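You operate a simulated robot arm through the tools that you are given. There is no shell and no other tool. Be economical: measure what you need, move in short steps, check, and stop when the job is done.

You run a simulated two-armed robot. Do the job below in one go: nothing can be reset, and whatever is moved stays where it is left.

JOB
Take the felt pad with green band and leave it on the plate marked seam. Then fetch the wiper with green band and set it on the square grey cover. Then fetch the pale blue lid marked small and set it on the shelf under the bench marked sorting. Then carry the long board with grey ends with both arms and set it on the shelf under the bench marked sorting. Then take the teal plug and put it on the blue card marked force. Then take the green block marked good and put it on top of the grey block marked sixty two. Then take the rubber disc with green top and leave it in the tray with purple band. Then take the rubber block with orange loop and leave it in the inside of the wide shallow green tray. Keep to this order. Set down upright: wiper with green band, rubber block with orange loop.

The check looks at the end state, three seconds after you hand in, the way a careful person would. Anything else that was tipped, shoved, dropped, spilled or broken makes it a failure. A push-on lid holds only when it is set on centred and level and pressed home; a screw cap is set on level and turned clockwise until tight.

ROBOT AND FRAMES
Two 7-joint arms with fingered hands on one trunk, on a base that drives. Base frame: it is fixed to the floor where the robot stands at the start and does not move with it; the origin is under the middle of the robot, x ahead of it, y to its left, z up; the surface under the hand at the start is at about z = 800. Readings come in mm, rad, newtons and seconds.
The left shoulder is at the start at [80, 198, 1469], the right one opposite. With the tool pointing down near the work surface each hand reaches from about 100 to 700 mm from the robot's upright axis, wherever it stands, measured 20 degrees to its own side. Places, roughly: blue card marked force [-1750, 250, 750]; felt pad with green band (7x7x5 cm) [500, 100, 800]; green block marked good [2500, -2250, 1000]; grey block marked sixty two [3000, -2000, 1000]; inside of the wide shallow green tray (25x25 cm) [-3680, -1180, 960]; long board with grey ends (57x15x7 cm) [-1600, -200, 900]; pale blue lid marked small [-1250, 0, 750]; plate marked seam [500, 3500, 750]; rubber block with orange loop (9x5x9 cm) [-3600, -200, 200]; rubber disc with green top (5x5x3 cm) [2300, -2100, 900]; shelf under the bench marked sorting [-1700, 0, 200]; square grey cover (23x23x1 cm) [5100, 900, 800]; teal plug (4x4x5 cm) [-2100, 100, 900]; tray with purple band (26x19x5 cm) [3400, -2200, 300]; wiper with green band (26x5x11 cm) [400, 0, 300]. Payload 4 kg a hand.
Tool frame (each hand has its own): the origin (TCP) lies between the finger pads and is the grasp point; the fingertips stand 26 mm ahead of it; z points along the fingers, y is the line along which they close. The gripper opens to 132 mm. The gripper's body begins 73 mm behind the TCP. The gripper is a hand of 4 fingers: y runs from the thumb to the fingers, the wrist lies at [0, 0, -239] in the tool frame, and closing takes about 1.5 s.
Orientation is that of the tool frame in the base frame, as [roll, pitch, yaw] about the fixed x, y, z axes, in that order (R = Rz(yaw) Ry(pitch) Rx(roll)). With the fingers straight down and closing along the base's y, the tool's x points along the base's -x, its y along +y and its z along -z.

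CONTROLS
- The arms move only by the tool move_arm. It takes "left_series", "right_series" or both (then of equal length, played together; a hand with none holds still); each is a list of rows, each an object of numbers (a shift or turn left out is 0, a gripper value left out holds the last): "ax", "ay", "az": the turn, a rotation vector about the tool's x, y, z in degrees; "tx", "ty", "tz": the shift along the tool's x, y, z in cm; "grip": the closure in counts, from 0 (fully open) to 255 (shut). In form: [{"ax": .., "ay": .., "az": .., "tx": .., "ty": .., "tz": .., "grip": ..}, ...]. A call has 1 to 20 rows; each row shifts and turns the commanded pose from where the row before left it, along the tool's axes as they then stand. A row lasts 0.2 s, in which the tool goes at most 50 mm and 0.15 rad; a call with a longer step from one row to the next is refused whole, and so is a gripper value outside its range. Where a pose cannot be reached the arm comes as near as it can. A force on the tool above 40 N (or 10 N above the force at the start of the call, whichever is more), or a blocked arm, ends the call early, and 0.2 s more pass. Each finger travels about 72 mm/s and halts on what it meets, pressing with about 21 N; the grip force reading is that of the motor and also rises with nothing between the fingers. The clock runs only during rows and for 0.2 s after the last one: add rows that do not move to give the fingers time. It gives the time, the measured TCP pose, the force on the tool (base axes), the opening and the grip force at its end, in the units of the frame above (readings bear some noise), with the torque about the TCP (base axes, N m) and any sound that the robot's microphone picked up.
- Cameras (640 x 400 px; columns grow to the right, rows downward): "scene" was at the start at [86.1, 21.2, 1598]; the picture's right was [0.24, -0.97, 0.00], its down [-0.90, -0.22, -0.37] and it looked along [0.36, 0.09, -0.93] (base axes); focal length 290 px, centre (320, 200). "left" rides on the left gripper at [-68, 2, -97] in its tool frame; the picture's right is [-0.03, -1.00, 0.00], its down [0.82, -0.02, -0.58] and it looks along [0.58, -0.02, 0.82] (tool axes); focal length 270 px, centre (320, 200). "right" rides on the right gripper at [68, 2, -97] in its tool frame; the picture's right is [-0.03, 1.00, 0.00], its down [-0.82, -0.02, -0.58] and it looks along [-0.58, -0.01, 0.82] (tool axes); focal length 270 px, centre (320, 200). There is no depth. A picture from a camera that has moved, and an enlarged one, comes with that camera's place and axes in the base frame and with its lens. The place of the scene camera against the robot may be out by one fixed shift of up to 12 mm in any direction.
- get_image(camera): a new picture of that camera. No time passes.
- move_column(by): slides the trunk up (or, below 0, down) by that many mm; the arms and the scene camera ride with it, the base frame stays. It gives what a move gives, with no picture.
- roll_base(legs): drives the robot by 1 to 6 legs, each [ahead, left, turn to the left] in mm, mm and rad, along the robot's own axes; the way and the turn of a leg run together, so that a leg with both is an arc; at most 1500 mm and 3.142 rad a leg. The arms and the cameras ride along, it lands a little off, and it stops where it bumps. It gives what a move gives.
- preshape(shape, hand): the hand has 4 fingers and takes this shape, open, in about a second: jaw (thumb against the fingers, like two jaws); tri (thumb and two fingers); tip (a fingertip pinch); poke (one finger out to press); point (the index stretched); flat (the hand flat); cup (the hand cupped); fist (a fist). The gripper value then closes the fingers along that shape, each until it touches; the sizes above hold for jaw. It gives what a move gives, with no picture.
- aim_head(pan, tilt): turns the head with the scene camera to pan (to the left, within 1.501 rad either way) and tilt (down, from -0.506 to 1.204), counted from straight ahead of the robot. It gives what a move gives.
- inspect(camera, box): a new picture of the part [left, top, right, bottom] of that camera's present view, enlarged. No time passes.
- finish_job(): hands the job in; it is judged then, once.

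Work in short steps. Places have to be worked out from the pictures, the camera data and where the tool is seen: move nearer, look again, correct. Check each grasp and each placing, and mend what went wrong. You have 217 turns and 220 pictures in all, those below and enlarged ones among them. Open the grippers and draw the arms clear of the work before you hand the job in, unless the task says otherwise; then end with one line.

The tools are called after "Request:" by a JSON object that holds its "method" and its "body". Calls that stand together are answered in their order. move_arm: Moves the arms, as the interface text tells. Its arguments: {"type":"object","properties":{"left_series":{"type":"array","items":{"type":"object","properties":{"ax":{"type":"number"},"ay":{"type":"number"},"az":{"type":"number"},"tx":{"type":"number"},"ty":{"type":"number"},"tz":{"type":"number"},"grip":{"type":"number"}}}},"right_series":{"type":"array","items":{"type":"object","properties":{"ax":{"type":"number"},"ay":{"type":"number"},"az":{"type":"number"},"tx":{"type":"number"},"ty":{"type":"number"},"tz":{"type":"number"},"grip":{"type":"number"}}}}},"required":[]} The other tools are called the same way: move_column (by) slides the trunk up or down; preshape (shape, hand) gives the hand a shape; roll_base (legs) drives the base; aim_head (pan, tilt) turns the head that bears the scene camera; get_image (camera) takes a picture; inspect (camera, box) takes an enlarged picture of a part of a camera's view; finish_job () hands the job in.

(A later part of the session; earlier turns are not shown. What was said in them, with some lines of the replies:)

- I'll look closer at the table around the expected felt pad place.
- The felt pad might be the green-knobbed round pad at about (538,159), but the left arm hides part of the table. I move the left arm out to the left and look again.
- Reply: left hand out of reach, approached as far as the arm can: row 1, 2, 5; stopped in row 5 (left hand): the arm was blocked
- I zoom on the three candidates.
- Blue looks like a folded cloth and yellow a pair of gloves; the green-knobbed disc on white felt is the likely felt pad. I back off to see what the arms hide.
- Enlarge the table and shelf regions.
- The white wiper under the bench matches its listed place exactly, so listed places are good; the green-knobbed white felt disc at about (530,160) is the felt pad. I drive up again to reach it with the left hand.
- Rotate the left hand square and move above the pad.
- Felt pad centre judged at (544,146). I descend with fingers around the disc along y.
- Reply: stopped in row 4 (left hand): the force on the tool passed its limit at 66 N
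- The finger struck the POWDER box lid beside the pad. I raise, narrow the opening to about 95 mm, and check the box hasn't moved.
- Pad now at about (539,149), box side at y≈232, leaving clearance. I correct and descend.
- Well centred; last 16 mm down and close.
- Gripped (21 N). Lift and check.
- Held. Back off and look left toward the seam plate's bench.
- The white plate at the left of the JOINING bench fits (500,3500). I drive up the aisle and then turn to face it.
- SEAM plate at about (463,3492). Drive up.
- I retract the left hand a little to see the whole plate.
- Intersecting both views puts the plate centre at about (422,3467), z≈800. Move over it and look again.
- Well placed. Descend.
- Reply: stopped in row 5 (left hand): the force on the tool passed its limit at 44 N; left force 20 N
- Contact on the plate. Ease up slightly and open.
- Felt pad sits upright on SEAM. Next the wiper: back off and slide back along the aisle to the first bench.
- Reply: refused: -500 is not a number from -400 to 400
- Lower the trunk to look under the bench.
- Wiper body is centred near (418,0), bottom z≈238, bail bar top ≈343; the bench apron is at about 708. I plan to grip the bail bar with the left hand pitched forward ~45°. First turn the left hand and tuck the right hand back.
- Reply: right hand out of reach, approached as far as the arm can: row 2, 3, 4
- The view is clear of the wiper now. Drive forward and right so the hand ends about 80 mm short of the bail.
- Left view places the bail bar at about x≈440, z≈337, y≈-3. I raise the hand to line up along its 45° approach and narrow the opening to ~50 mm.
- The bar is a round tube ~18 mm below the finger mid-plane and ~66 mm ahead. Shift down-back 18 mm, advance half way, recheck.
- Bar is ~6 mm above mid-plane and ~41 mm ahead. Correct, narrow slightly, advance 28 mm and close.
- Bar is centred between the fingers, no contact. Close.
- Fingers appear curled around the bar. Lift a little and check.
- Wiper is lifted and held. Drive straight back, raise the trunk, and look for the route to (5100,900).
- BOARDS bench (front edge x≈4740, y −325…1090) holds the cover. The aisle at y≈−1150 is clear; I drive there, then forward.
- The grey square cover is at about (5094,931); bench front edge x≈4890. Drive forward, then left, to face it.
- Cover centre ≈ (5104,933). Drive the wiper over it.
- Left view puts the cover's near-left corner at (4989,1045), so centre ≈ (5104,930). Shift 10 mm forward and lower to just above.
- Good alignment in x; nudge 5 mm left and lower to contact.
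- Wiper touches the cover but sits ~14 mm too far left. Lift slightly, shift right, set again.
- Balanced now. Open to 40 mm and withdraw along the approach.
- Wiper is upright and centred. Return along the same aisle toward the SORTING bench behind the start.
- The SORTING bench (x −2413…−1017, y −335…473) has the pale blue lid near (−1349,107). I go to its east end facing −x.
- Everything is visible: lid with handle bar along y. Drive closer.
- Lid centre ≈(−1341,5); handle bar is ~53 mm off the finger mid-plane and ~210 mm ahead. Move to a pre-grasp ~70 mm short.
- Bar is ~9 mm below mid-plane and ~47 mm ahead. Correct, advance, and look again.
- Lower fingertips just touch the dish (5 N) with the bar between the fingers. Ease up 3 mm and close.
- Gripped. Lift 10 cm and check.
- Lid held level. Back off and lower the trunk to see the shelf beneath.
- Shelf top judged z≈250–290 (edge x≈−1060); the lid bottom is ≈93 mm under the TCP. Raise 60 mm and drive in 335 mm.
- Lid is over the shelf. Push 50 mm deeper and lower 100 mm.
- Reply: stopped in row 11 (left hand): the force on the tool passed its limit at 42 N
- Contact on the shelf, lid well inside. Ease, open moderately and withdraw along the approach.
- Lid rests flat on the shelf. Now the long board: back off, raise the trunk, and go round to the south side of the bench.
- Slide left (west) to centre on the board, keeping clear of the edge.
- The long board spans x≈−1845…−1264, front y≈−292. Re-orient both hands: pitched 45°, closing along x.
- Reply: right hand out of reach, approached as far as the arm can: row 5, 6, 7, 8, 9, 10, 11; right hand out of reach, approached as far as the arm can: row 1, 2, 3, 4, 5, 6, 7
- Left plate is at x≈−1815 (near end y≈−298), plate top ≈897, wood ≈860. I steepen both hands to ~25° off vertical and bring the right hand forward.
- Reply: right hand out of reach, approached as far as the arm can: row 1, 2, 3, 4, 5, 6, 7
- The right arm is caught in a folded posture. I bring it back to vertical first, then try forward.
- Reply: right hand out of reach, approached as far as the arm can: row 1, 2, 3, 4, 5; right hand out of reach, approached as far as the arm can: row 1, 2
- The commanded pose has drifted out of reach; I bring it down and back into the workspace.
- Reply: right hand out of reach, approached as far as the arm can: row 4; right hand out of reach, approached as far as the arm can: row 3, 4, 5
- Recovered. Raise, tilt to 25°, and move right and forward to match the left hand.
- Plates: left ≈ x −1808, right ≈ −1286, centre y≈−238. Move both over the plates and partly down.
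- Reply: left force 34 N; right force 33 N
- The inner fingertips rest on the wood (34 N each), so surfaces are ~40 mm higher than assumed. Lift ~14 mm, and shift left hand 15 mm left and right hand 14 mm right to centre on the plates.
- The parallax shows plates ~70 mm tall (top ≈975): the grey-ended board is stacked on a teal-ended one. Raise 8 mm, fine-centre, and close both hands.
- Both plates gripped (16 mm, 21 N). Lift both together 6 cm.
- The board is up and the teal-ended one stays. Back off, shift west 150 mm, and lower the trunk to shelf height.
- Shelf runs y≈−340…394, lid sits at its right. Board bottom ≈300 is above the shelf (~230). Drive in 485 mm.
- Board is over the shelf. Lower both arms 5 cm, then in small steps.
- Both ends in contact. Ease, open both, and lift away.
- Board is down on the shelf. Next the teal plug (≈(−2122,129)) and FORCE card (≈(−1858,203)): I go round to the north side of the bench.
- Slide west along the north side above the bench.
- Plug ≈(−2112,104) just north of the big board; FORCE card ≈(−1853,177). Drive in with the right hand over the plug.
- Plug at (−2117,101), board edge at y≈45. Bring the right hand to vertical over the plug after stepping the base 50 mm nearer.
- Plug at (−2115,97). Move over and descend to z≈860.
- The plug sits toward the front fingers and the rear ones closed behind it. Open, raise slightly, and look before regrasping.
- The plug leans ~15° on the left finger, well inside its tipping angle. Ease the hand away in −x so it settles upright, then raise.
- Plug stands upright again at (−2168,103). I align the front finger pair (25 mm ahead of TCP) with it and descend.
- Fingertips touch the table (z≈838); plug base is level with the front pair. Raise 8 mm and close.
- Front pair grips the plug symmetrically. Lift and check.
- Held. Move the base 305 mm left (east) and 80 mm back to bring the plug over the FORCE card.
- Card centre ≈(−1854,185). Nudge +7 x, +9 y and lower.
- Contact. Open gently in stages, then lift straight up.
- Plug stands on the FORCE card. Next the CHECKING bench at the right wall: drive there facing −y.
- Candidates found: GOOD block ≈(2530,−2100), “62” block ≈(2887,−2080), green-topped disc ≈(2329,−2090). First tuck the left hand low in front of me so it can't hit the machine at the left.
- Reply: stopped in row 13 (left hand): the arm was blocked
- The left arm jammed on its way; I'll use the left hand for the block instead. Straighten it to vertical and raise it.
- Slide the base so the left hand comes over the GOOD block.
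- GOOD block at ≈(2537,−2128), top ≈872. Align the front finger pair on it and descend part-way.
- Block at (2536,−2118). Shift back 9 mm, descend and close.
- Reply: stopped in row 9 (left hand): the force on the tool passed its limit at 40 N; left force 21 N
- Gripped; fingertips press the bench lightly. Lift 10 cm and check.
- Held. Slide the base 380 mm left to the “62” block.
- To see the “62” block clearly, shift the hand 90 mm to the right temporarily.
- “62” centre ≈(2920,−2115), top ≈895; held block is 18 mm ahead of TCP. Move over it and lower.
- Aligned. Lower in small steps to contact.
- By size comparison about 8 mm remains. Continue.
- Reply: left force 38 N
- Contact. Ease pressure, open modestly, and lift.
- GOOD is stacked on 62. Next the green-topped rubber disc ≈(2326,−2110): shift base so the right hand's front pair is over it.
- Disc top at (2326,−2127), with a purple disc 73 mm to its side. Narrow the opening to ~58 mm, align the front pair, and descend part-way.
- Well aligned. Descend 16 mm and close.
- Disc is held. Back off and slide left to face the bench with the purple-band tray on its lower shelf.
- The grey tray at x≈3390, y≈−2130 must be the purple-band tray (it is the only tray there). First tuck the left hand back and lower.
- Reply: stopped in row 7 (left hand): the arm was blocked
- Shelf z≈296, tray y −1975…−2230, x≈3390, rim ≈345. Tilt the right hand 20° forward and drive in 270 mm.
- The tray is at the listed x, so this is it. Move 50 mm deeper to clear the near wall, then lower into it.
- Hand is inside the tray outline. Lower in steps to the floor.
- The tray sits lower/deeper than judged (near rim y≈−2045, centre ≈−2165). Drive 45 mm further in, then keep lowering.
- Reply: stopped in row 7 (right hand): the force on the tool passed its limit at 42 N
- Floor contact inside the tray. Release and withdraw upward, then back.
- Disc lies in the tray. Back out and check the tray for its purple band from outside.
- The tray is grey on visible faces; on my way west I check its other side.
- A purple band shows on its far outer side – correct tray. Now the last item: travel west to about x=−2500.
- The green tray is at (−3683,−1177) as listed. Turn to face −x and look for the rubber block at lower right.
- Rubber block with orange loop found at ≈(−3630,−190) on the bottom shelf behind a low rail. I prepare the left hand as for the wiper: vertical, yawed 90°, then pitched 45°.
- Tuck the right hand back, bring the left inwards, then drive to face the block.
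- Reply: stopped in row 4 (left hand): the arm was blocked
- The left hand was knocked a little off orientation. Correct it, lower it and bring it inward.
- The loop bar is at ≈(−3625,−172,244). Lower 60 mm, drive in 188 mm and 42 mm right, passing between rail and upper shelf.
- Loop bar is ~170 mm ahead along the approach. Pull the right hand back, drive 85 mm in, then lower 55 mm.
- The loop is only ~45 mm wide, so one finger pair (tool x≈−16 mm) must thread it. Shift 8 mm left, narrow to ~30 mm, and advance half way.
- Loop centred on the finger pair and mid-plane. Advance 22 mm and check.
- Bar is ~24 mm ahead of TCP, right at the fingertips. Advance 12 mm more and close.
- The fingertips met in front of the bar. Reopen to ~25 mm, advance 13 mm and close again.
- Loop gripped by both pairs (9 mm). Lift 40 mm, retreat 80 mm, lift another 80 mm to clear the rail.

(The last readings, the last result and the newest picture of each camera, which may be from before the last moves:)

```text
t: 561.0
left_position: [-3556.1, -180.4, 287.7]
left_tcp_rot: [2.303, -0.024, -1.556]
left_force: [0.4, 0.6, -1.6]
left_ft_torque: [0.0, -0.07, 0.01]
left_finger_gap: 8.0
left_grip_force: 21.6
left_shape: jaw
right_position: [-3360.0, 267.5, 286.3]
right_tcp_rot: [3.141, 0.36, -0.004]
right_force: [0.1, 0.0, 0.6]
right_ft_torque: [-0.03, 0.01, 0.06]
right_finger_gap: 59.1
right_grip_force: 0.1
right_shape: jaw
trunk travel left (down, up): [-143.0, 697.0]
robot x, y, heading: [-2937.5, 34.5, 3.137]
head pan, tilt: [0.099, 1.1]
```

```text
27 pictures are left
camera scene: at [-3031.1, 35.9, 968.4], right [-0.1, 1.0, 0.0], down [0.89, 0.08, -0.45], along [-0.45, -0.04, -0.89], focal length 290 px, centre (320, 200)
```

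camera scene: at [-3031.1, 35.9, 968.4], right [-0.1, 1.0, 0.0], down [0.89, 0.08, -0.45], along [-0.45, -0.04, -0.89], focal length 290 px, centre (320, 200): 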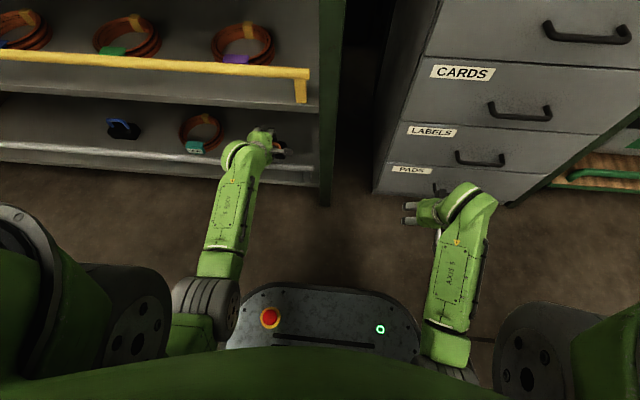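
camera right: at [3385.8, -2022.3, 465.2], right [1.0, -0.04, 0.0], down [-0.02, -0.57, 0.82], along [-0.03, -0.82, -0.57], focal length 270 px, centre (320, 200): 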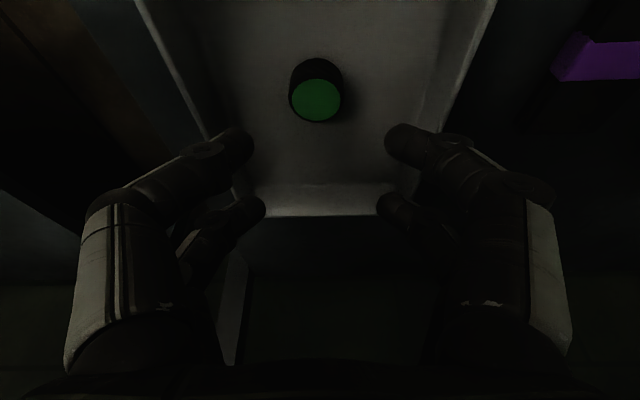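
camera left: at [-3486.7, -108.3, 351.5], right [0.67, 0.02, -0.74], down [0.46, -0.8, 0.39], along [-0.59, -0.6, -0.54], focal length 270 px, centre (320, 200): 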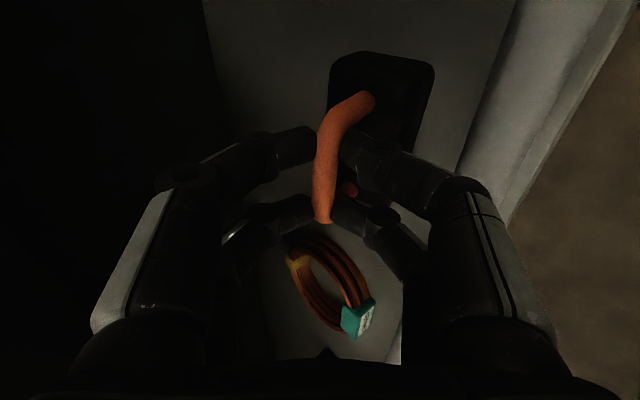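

Block is held. Retreat 12 mm more, lift 80 mm, check the clearance.

Request:
{"method": "roll_base", "body": {"legs": [[-14, 0, 0]]}}

Request:
{"method": "move_column", "body": {"by": 80}}

Request:
{"method": "get_image", "body": {"camera": "left"}}

Request:
{"method": "inspect", "body": {"camera": "scene", "box": [180, 60, 340, 200]}}

```text
t: 561.8
left_position: [-3541.1, -179.4, 287.6]
left_tcp_rot: [2.304, -0.027, -1.555]
left_force: [-0.1, -0.3, -0.8]
left_ft_torque: [0.01, -0.04, 0.02]
left_finger_gap: 7.8
left_grip_force: 21.5
left_shape: jaw
right_position: [-3345.1, 267.5, 286.1]
right_tcp_rot: [-3.141, 0.359, -0.006]
right_force: [-0.1, -0.3, 0.8]
right_ft_torque: [0.01, 0.0, 0.0]
right_finger_gap: 59.0
right_grip_force: 0.0
right_shape: jaw
trunk travel left (down, up): [-143.0, 697.0]
robot x, y, heading: [-2925.7, 33.1, 3.131]
head pan, tilt: [0.099, 1.1]
```

```text
t: 563.0
left_position: [-3541.7, -178.0, 365.7]
left_tcp_rot: [2.305, -0.026, -1.555]
left_force: [-1.2, 0.6, -2.3]
left_ft_torque: [-0.03, -0.08, 0.0]
left_finger_gap: 7.9
left_grip_force: 20.6
left_shape: jaw
right_position: [-3346.0, 268.0, 365.2]
right_tcp_rot: [-3.14, 0.359, -0.005]
right_force: [-0.3, 0.4, -0.6]
right_ft_torque: [-0.02, -0.03, -0.03]
right_finger_gap: 59.1
right_grip_force: 0.1
right_shape: jaw
trunk travel left (down, up): [-223.0, 617.0]
robot x, y, heading: [-2924.8, 32.8, 3.14]
head pan, tilt: [0.099, 1.1]
```

```text
26 pictures are left
camera left: at [-3472.5, -108.4, 430.7], right [0.67, 0.02, -0.74], down [0.45, -0.8, 0.39], along [-0.59, -0.6, -0.54], focal length 270 px, centre (320, 200)
```

left: 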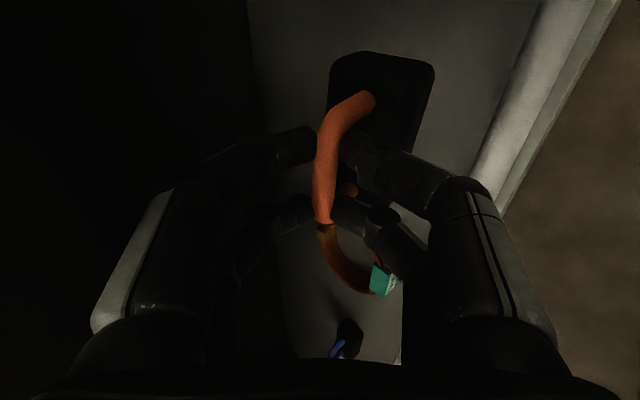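

```text
2.86 times, centred on (260, 130) of scene
camera zoom: at [-3017.7, 35.8, 1048.3], right [-0.1, 1.0, 0.0], down [0.89, 0.08, -0.45], along [-0.45, -0.04, -0.89], focal length 828 px, centre (491, 400)
```

zoom: 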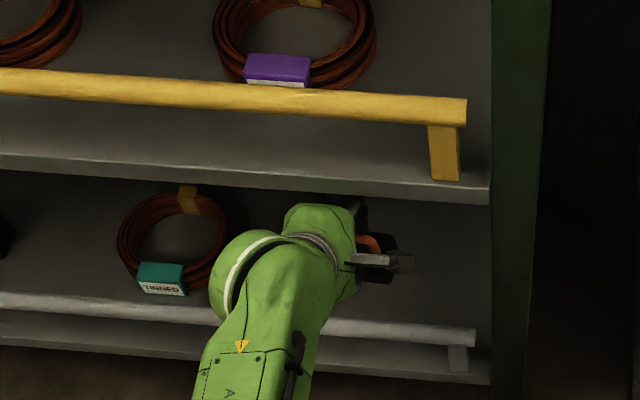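

Block bottom ≈279 clears the rail (≈245). Drive straight back, then raise the trunk.

Request:
{"method": "roll_base", "body": {"legs": [[-200, 0, 0]]}}

Request:
{"method": "move_column", "body": {"by": 400}}

Request:
{"method": "move_column", "body": {"by": 200}}

Request:
{"method": "get_image", "body": {"camera": "left"}}

```text
t: 564.5
left_position: [-3345.1, -182.4, 367.0]
left_tcp_rot: [2.305, -0.026, -1.552]
left_force: [0.4, 0.9, -1.2]
left_ft_torque: [0.01, -0.03, 0.03]
left_finger_gap: 8.3
left_grip_force: 20.8
left_shape: jaw
right_position: [-3151.1, 266.2, 366.8]
right_tcp_rot: [-3.141, 0.36, -0.002]
right_force: [0.5, 0.4, -0.9]
right_ft_torque: [0.01, -0.02, 0.03]
right_finger_gap: 59.4
right_grip_force: 0.0
right_shape: jaw
trunk travel left (down, up): [-223.0, 617.0]
robot x, y, heading: [-2730.1, 35.7, 3.14]
head pan, tilt: [0.099, 1.1]
```

```text
t: 568.4
left_position: [-3346.1, -181.2, 767.0]
left_tcp_rot: [2.307, -0.026, -1.554]
left_force: [-0.4, 0.1, -0.9]
left_ft_torque: [-0.01, -0.09, -0.03]
left_finger_gap: 8.0
left_grip_force: 21.1
left_shape: jaw
right_position: [-3151.7, 266.2, 765.2]
right_tcp_rot: [3.141, 0.36, -0.002]
right_force: [0.2, 0.9, -0.5]
right_ft_torque: [-0.01, -0.02, -0.02]
right_finger_gap: 59.3
right_grip_force: 0.0
right_shape: jaw
trunk travel left (down, up): [-623.0, 217.0]
robot x, y, heading: [-2729.9, 32.7, 3.137]
head pan, tilt: [0.099, 1.1]
```

```text
t: 570.5
left_position: [-3346.1, -181.3, 966.4]
left_tcp_rot: [2.306, -0.028, -1.553]
left_force: [-0.1, 0.1, -2.2]
left_ft_torque: [0.0, -0.05, 0.06]
left_finger_gap: 7.9
left_grip_force: 21.3
left_shape: jaw
right_position: [-3152.1, 267.9, 965.6]
right_tcp_rot: [-3.141, 0.359, 0.0]
right_force: [-0.6, -0.1, 0.2]
right_ft_torque: [0.01, -0.02, -0.01]
right_finger_gap: 59.2
right_grip_force: 0.1
right_shape: jaw
trunk travel left (down, up): [-823.0, 17.0]
robot x, y, heading: [-2729.7, 29.2, 3.136]
head pan, tilt: [0.099, 1.1]
```

```text
24 pictures are left
camera left: at [-3277.0, -110.5, 1030.8], right [0.67, 0.02, -0.74], down [0.46, -0.8, 0.39], along [-0.59, -0.6, -0.54], focal length 270 px, centre (320, 200)
```

left: 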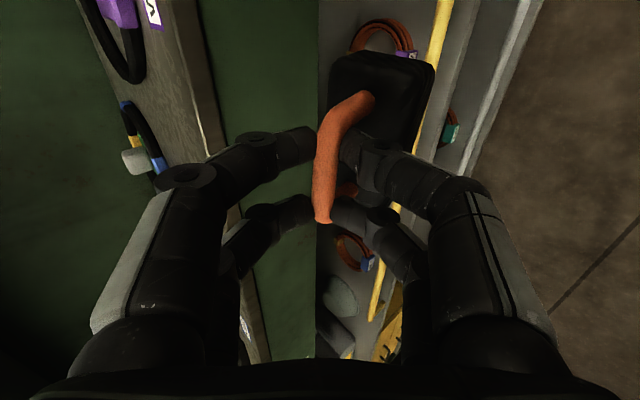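

Held well. Raise the arm to ~1100 mm and slide left to the green tray.

Request:
{"method": "move_arm", "body": {"left_series": [{"ty": 1.93, "tz": -1.75}, {"ty": 1.93, "tz": -1.75}, {"ty": 1.93, "tz": -1.75}, {"ty": 1.93, "tz": -1.75}, {"ty": 1.93, "tz": -1.75}, {}]}}

Request:
{"method": "roll_base", "body": {"legs": [[0, 995, 0]]}}

Request:
{"method": "aim_head", "body": {"pan": 0.2, "tilt": 0.7}}

Request:
{"method": "get_image", "body": {"camera": "scene"}}

```text
t: 572.0
left_position: [-3344.0, -178.3, 1094.9]
left_tcp_rot: [2.306, -0.026, -1.552]
left_force: [-0.4, 0.7, -1.9]
left_ft_torque: [0.02, -0.06, 0.02]
left_finger_gap: 8.0
left_grip_force: 20.9
left_shape: jaw
right_position: [-3152.8, 266.2, 965.5]
right_tcp_rot: [3.14, 0.359, -0.002]
right_force: [0.3, -0.3, 0.7]
right_ft_torque: [-0.01, 0.01, -0.07]
right_finger_gap: 59.4
right_grip_force: 0.2
right_shape: jaw
trunk travel left (down, up): [-823.0, 17.0]
robot x, y, heading: [-2727.9, 33.9, 3.143]
head pan, tilt: [0.099, 1.1]
```

```text
t: 577.1
left_position: [-3353.6, -1166.4, 1095.3]
left_tcp_rot: [2.306, -0.029, -1.566]
left_force: [0.4, 0.8, -1.9]
left_ft_torque: [0.01, -0.06, -0.01]
left_finger_gap: 7.9
left_grip_force: 20.9
left_shape: jaw
right_position: [-3156.7, -723.2, 964.5]
right_tcp_rot: [3.14, 0.359, -0.015]
right_force: [-0.6, 0.4, 0.5]
right_ft_torque: [0.02, 0.02, 0.01]
right_finger_gap: 59.1
right_grip_force: 0.1
right_shape: jaw
trunk travel left (down, up): [-823.0, 17.0]
robot x, y, heading: [-2736.1, -962.2, 3.128]
head pan, tilt: [0.099, 1.1]
```

```text
t: 578.0
left_position: [-3354.0, -1167.6, 1095.1]
left_tcp_rot: [2.305, -0.026, -1.566]
left_force: [0.2, 0.2, -3.2]
left_ft_torque: [-0.01, -0.06, -0.02]
left_finger_gap: 7.8
left_grip_force: 20.6
left_shape: jaw
right_position: [-3155.9, -725.6, 966.3]
right_tcp_rot: [3.14, 0.36, -0.014]
right_force: [0.3, 0.7, 0.2]
right_ft_torque: [-0.02, -0.02, 0.0]
right_finger_gap: 59.3
right_grip_force: 0.1
right_shape: jaw
trunk travel left (down, up): [-823.0, 17.0]
robot x, y, heading: [-2734.7, -961.8, 3.13]
head pan, tilt: [0.201, 0.7]
```

```text
23 pictures are left
camera scene: at [-2850.7, -971.2, 1678.3], right [-0.19, 0.98, 0.0], down [0.63, 0.12, -0.76], along [-0.75, -0.14, -0.65], focal length 290 px, centre (320, 200)
```

scene: 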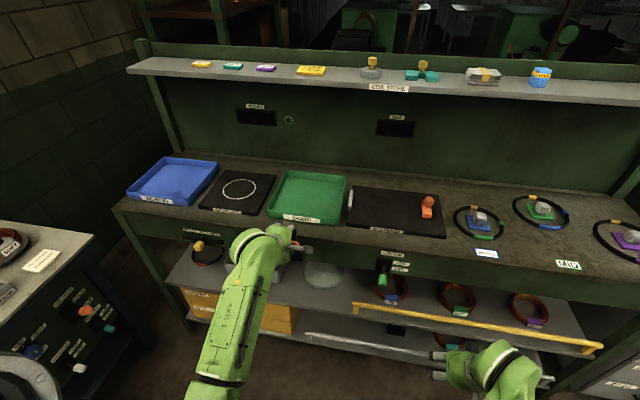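

Tray centre ≈(−3690,−1175). Pull the right hand back so it can't touch the console, then drive in 335 mm.

Request:
{"method": "move_arm", "body": {"right_series": [{"tx": 3.05, "tz": 1}, {"tx": 3.05, "tz": 1}, {"tx": 3.05, "tz": 1}, {"tx": 3.05, "tz": 1}, {}]}}

Request:
{"method": "roll_base", "body": {"legs": [[325, 0, 0.01]]}}

Request:
{"method": "get_image", "body": {"camera": "left"}}

Request:
{"method": "get_image", "body": {"camera": "scene"}}

```text
t: 579.4
left_position: [-3352.5, -1168.2, 1093.8]
left_tcp_rot: [2.306, -0.027, -1.565]
left_force: [0.3, -0.8, -1.8]
left_ft_torque: [0.02, -0.04, -0.01]
left_finger_gap: 8.1
left_grip_force: 20.9
left_shape: jaw
right_position: [-3099.8, -726.0, 912.5]
right_tcp_rot: [-3.118, 0.449, 0.027]
right_force: [-0.1, -0.1, -0.3]
right_ft_torque: [0.03, -0.03, -0.03]
right_finger_gap: 59.5
right_grip_force: 0.2
right_shape: jaw
trunk travel left (down, up): [-823.0, 17.0]
robot x, y, heading: [-2736.9, -961.7, 3.123]
head pan, tilt: [0.201, 0.7]
stopped in row 5 (right hand): the arm was blocked; the commanded pose is now the measured one
```

```text
t: 581.5
left_position: [-3671.4, -1166.2, 1096.0]
left_tcp_rot: [2.303, -0.026, -1.561]
left_force: [0.2, 0.0, -2.4]
left_ft_torque: [0.02, -0.08, 0.04]
left_finger_gap: 8.1
left_grip_force: 21.5
left_shape: jaw
right_position: [-3419.9, -722.7, 911.9]
right_tcp_rot: [-3.119, 0.452, 0.032]
right_force: [0.1, 0.3, -0.3]
right_ft_torque: [-0.03, 0.03, -0.03]
right_finger_gap: 59.0
right_grip_force: 0.1
right_shape: jaw
trunk travel left (down, up): [-823.0, 17.0]
robot x, y, heading: [-3058.9, -960.6, 3.13]
head pan, tilt: [0.201, 0.7]
```

```text
22 pictures are left
camera left: at [-3601.9, -1096.0, 1160.6], right [0.67, 0.01, -0.74], down [0.45, -0.8, 0.39], along [-0.59, -0.6, -0.54], focal length 270 px, centre (320, 200)
```

left: 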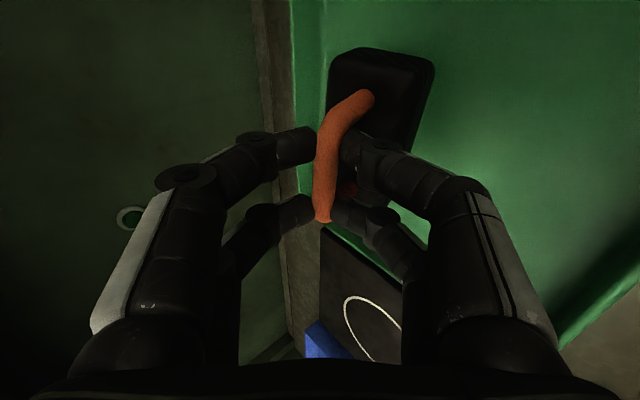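

```text
21 pictures are left
camera scene: at [-3167.9, -967.4, 1678.6], right [-0.19, 0.98, 0.0], down [0.63, 0.12, -0.77], along [-0.75, -0.15, -0.64], focal length 290 px, centre (320, 200)
```

scene: 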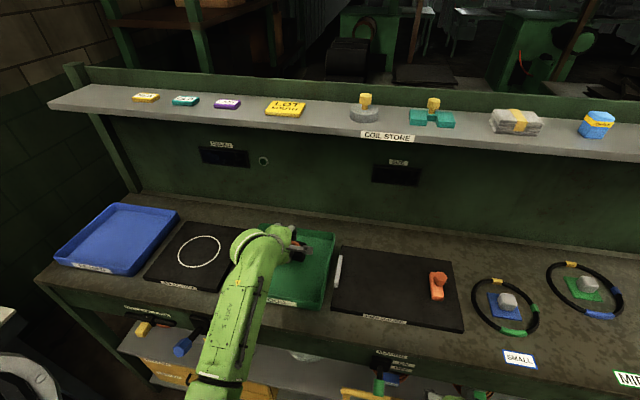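

Block centre ≈(−3674,−1150) vs tray centre ≈(−3696,−1184). Shift 33 mm left, 20 mm forward, and lower 30 mm.

Request:
{"method": "move_arm", "body": {"left_series": [{"tx": 1.65, "ty": 0.67, "tz": 0.74}, {"tx": 1.65, "ty": 0.67, "tz": 0.74}, {"ty": -1.1, "tz": 1.0}, {"ty": -1.1, "tz": 1.0}, {}]}}

Request:
{"method": "get_image", "body": {"camera": "left"}}

Request:
{"method": "inspect", "body": {"camera": "scene", "box": [220, 200, 380, 330]}}

```text
t: 582.7
left_position: [-3694.2, -1201.8, 1065.2]
left_tcp_rot: [2.306, -0.026, -1.558]
left_force: [-0.5, 0.0, -1.9]
left_ft_torque: [-0.01, -0.02, -0.01]
left_finger_gap: 8.0
left_grip_force: 20.7
left_shape: jaw
right_position: [-3422.0, -725.0, 912.5]
right_tcp_rot: [-3.119, 0.449, 0.032]
right_force: [-0.3, -0.4, 0.0]
right_ft_torque: [0.01, -0.04, 0.01]
right_finger_gap: 59.2
right_grip_force: 0.0
right_shape: jaw
trunk travel left (down, up): [-823.0, 17.0]
robot x, y, heading: [-3061.3, -957.4, 3.135]
head pan, tilt: [0.201, 0.7]
```

```text
20 pictures are left
camera left: at [-3624.2, -1131.0, 1129.8], right [0.67, 0.01, -0.74], down [0.45, -0.8, 0.39], along [-0.59, -0.6, -0.54], focal length 270 px, centre (320, 200)
```

left: 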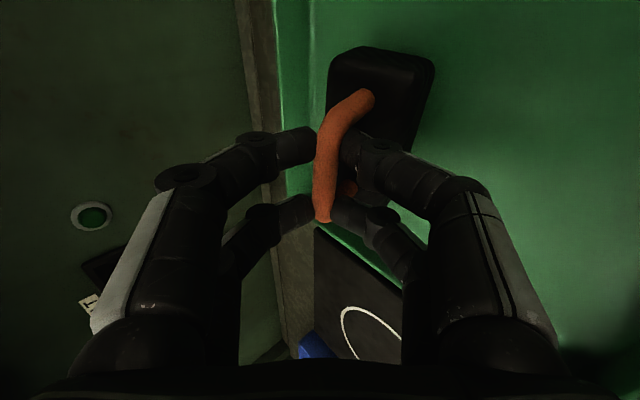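

```text
3.08 times, centred on (300, 265) of scene
camera zoom: at [-3171.4, -967.7, 1678.4], right [-0.19, 0.98, 0.0], down [0.63, 0.12, -0.76], along [-0.75, -0.15, -0.64], focal length 892 px, centre (382, 0)
```

zoom: 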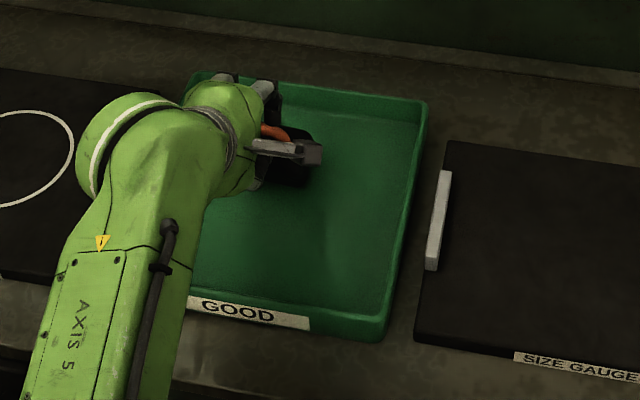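

Block is ~30 mm too far toward the back wall. Shift back 28 mm and lower to contact.

Request:
{"method": "move_arm", "body": {"left_series": [{"ty": -0.95, "tz": -1.0}, {"ty": -0.95, "tz": -1.0}, {"ty": -0.74, "tz": 0.67}, {}, {"ty": -0.22, "tz": 0.2}, {}, {"ty": -0.22, "tz": 0.2}, {}, {"ty": -0.22, "tz": 0.2}, {}]}}

Request:
{"method": "inspect", "body": {"camera": "scene", "box": [220, 200, 380, 330]}}

```text
t: 584.9
left_position: [-3664.2, -1200.3, 1053.5]
left_tcp_rot: [2.295, -0.031, -1.561]
left_force: [-1.2, 2.6, 27.3]
left_ft_torque: [-0.14, 0.36, 0.1]
left_finger_gap: 8.4
left_grip_force: 21.0
left_shape: jaw
right_position: [-3420.7, -723.1, 913.7]
right_tcp_rot: [-3.121, 0.452, 0.033]
right_force: [-0.4, -0.2, -0.4]
right_ft_torque: [-0.03, 0.01, -0.02]
right_finger_gap: 59.3
right_grip_force: 0.1
right_shape: jaw
trunk travel left (down, up): [-823.0, 17.0]
robot x, y, heading: [-3059.8, -960.5, 3.134]
head pan, tilt: [0.201, 0.7]
```

```text
3.08 times, centred on (300, 265) of scene
camera zoom: at [-3166.4, -964.4, 1679.0], right [-0.19, 0.98, 0.0], down [0.63, 0.12, -0.77], along [-0.75, -0.15, -0.64], focal length 892 px, centre (382, 0)
```

zoom: 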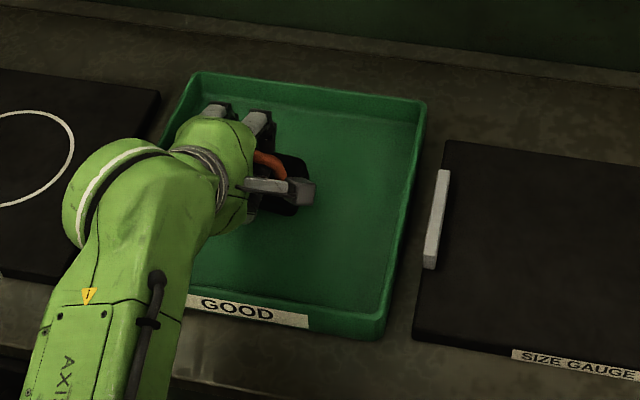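

On the tray floor (27 N). Ease pressure, open slightly, and slide out along the approach.

Request:
{"method": "move_arm", "body": {"left_series": [{"ty": 0.3, "tz": -0.27}, {}, {"grip": 225}, {}, {"grip": 204}, {}, {}]}}

Request:
{"method": "inspect", "body": {"camera": "left", "box": [200, 20, 460, 250]}}

```text
t: 586.5
left_position: [-3666.4, -1203.0, 1050.2]
left_tcp_rot: [2.305, -0.026, -1.56]
left_force: [-0.6, 1.0, 1.1]
left_ft_torque: [-0.02, 0.01, -0.01]
left_finger_gap: 26.1
left_grip_force: 0.1
left_shape: jaw
right_position: [-3423.2, -725.5, 912.0]
right_tcp_rot: [-3.12, 0.449, 0.032]
right_force: [-0.7, -0.1, 0.5]
right_ft_torque: [-0.01, -0.03, -0.04]
right_finger_gap: 59.2
right_grip_force: 0.0
right_shape: jaw
trunk travel left (down, up): [-823.0, 17.0]
robot x, y, heading: [-3059.3, -956.8, 3.133]
head pan, tilt: [0.201, 0.7]
```

```text
1.74 times, centred on (330, 135) of left
camera zoom: at [-3596.8, -1131.4, 1114.9], right [0.67, 0.01, -0.74], down [0.45, -0.8, 0.39], along [-0.59, -0.6, -0.54], focal length 470 px, centre (303, 313)
```

zoom: 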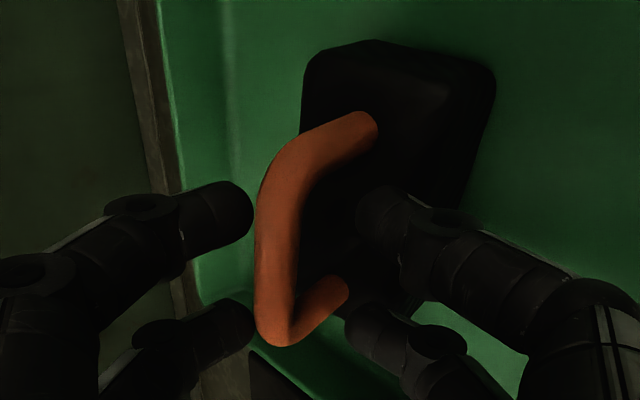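

Released. Shift 5 mm so the fingers clear the bar, then withdraw.

Request:
{"method": "move_arm", "body": {"left_series": [{"ty": 0.5}, {"tz": -1}, {"tz": -1.5}, {"tz": -2}, {"tz": -3}, {"tz": -4}, {"tz": -4}, {}]}}

Request:
{"method": "get_image", "body": {"camera": "left"}}

Request:
{"method": "inspect", "body": {"camera": "scene", "box": [220, 200, 380, 330]}}

```text
t: 588.3
left_position: [-3560.9, -1187.2, 1163.0]
left_tcp_rot: [2.289, -0.03, -1.589]
left_force: [0.1, 0.0, 0.1]
left_ft_torque: [0.01, 0.02, 0.01]
left_finger_gap: 26.1
left_grip_force: 0.0
left_shape: jaw
right_position: [-3421.8, -726.0, 909.5]
right_tcp_rot: [-3.119, 0.448, 0.034]
right_force: [-0.1, 0.4, -0.6]
right_ft_torque: [-0.03, 0.0, 0.0]
right_finger_gap: 59.4
right_grip_force: 0.0
right_shape: jaw
trunk travel left (down, up): [-823.0, 17.0]
robot x, y, heading: [-3058.1, -959.0, 3.133]
head pan, tilt: [0.201, 0.7]
```

```text
16 pictures are left
camera left: at [-3488.6, -1117.6, 1227.1], right [0.66, -0.01, -0.75], down [0.44, -0.81, 0.39], along [-0.62, -0.58, -0.53], focal length 270 px, centre (320, 200)
```

left: 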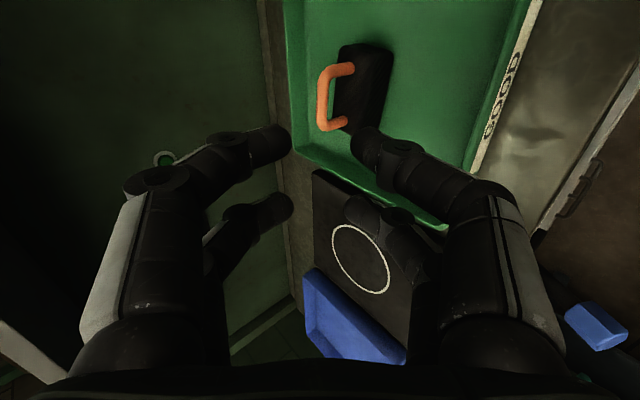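

```text
3.08 times, centred on (300, 265) of scene
camera zoom: at [-3171.9, -967.5, 1676.4], right [-0.19, 0.98, 0.0], down [0.63, 0.12, -0.76], along [-0.75, -0.15, -0.64], focal length 892 px, centre (382, 0)
```

zoom: 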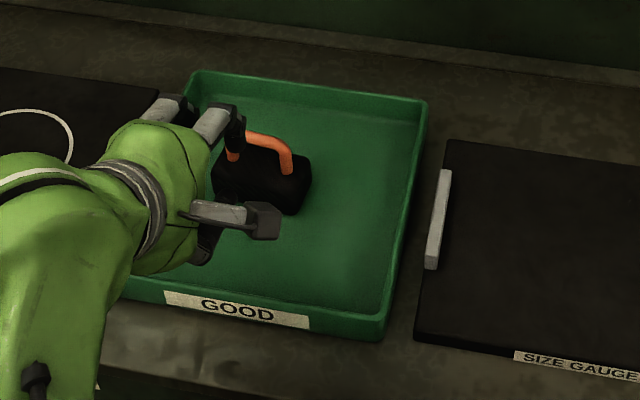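

The block stands upright in the green tray. Back off, open the hands and take a final look.

Request:
{"method": "roll_base", "body": {"legs": [[-350, 0, 0]]}}

Request:
{"method": "move_arm", "body": {"left_series": [{"grip": 0}, {}, {}, {}], "right_series": [{"grip": 0}, {}, {}, {}]}}

Request:
{"method": "inspect", "body": {"camera": "scene", "box": [200, 130, 440, 280]}}

```text
t: 590.6
left_position: [-3204.9, -1187.1, 1159.9]
left_tcp_rot: [2.301, -0.028, -1.597]
left_force: [-0.2, 0.6, 0.2]
left_ft_torque: [-0.03, 0.0, -0.01]
left_finger_gap: 26.5
left_grip_force: 0.0
left_shape: jaw
right_position: [-3065.0, -727.5, 911.8]
right_tcp_rot: [-3.12, 0.449, 0.022]
right_force: [-0.7, -1.2, 0.7]
right_ft_torque: [-0.04, 0.0, -0.02]
right_finger_gap: 59.2
right_grip_force: 0.1
right_shape: jaw
trunk travel left (down, up): [-823.0, 17.0]
robot x, y, heading: [-2702.8, -962.6, 3.123]
head pan, tilt: [0.201, 0.7]
```

```text
t: 591.6
left_position: [-3201.4, -1185.1, 1160.0]
left_tcp_rot: [2.298, -0.028, -1.601]
left_force: [-0.4, -0.2, 0.2]
left_ft_torque: [0.01, 0.0, 0.02]
left_finger_gap: 131.8
left_grip_force: 0.0
left_shape: jaw
right_position: [-3062.9, -726.8, 913.1]
right_tcp_rot: [-3.12, 0.452, 0.024]
right_force: [0.3, -0.2, 0.0]
right_ft_torque: [0.01, -0.01, 0.0]
right_finger_gap: 131.7
right_grip_force: 0.0
right_shape: jaw
trunk travel left (down, up): [-823.0, 17.0]
robot x, y, heading: [-2701.9, -960.5, 3.127]
head pan, tilt: [0.201, 0.7]
```

```text
2.67 times, centred on (320, 205) of scene
camera zoom: at [-2812.7, -971.2, 1678.6], right [-0.18, 0.98, 0.0], down [0.63, 0.12, -0.77], along [-0.75, -0.14, -0.64], focal length 773 px, centre (320, 187)
```

zoom: 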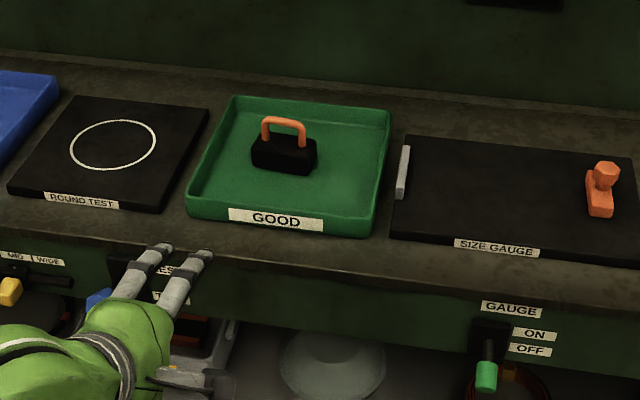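

The rubber block stands upright in the green tray, the arms are clear and both grippers are open, so I hand the job in.

Request:
{"method": "finish_job", "body": {}}

```text
The job is handed in.
```

I did all eight moves in the order you gave and handed the job in. I looked at each object after setting it down, and both the wiper and the rubber block stand upright. Three points carry some doubt. While reaching for the felt pad, one finger pressed the lid of the "powder" box at 66 N; I saw no change in the pictures afterwards. The item I took as the felt pad has a green body rather than a clear green band, and I chose it because its place and size fit the listing. The wiper overhangs the grey cover slightly at both ends, because it is longer than the cover.
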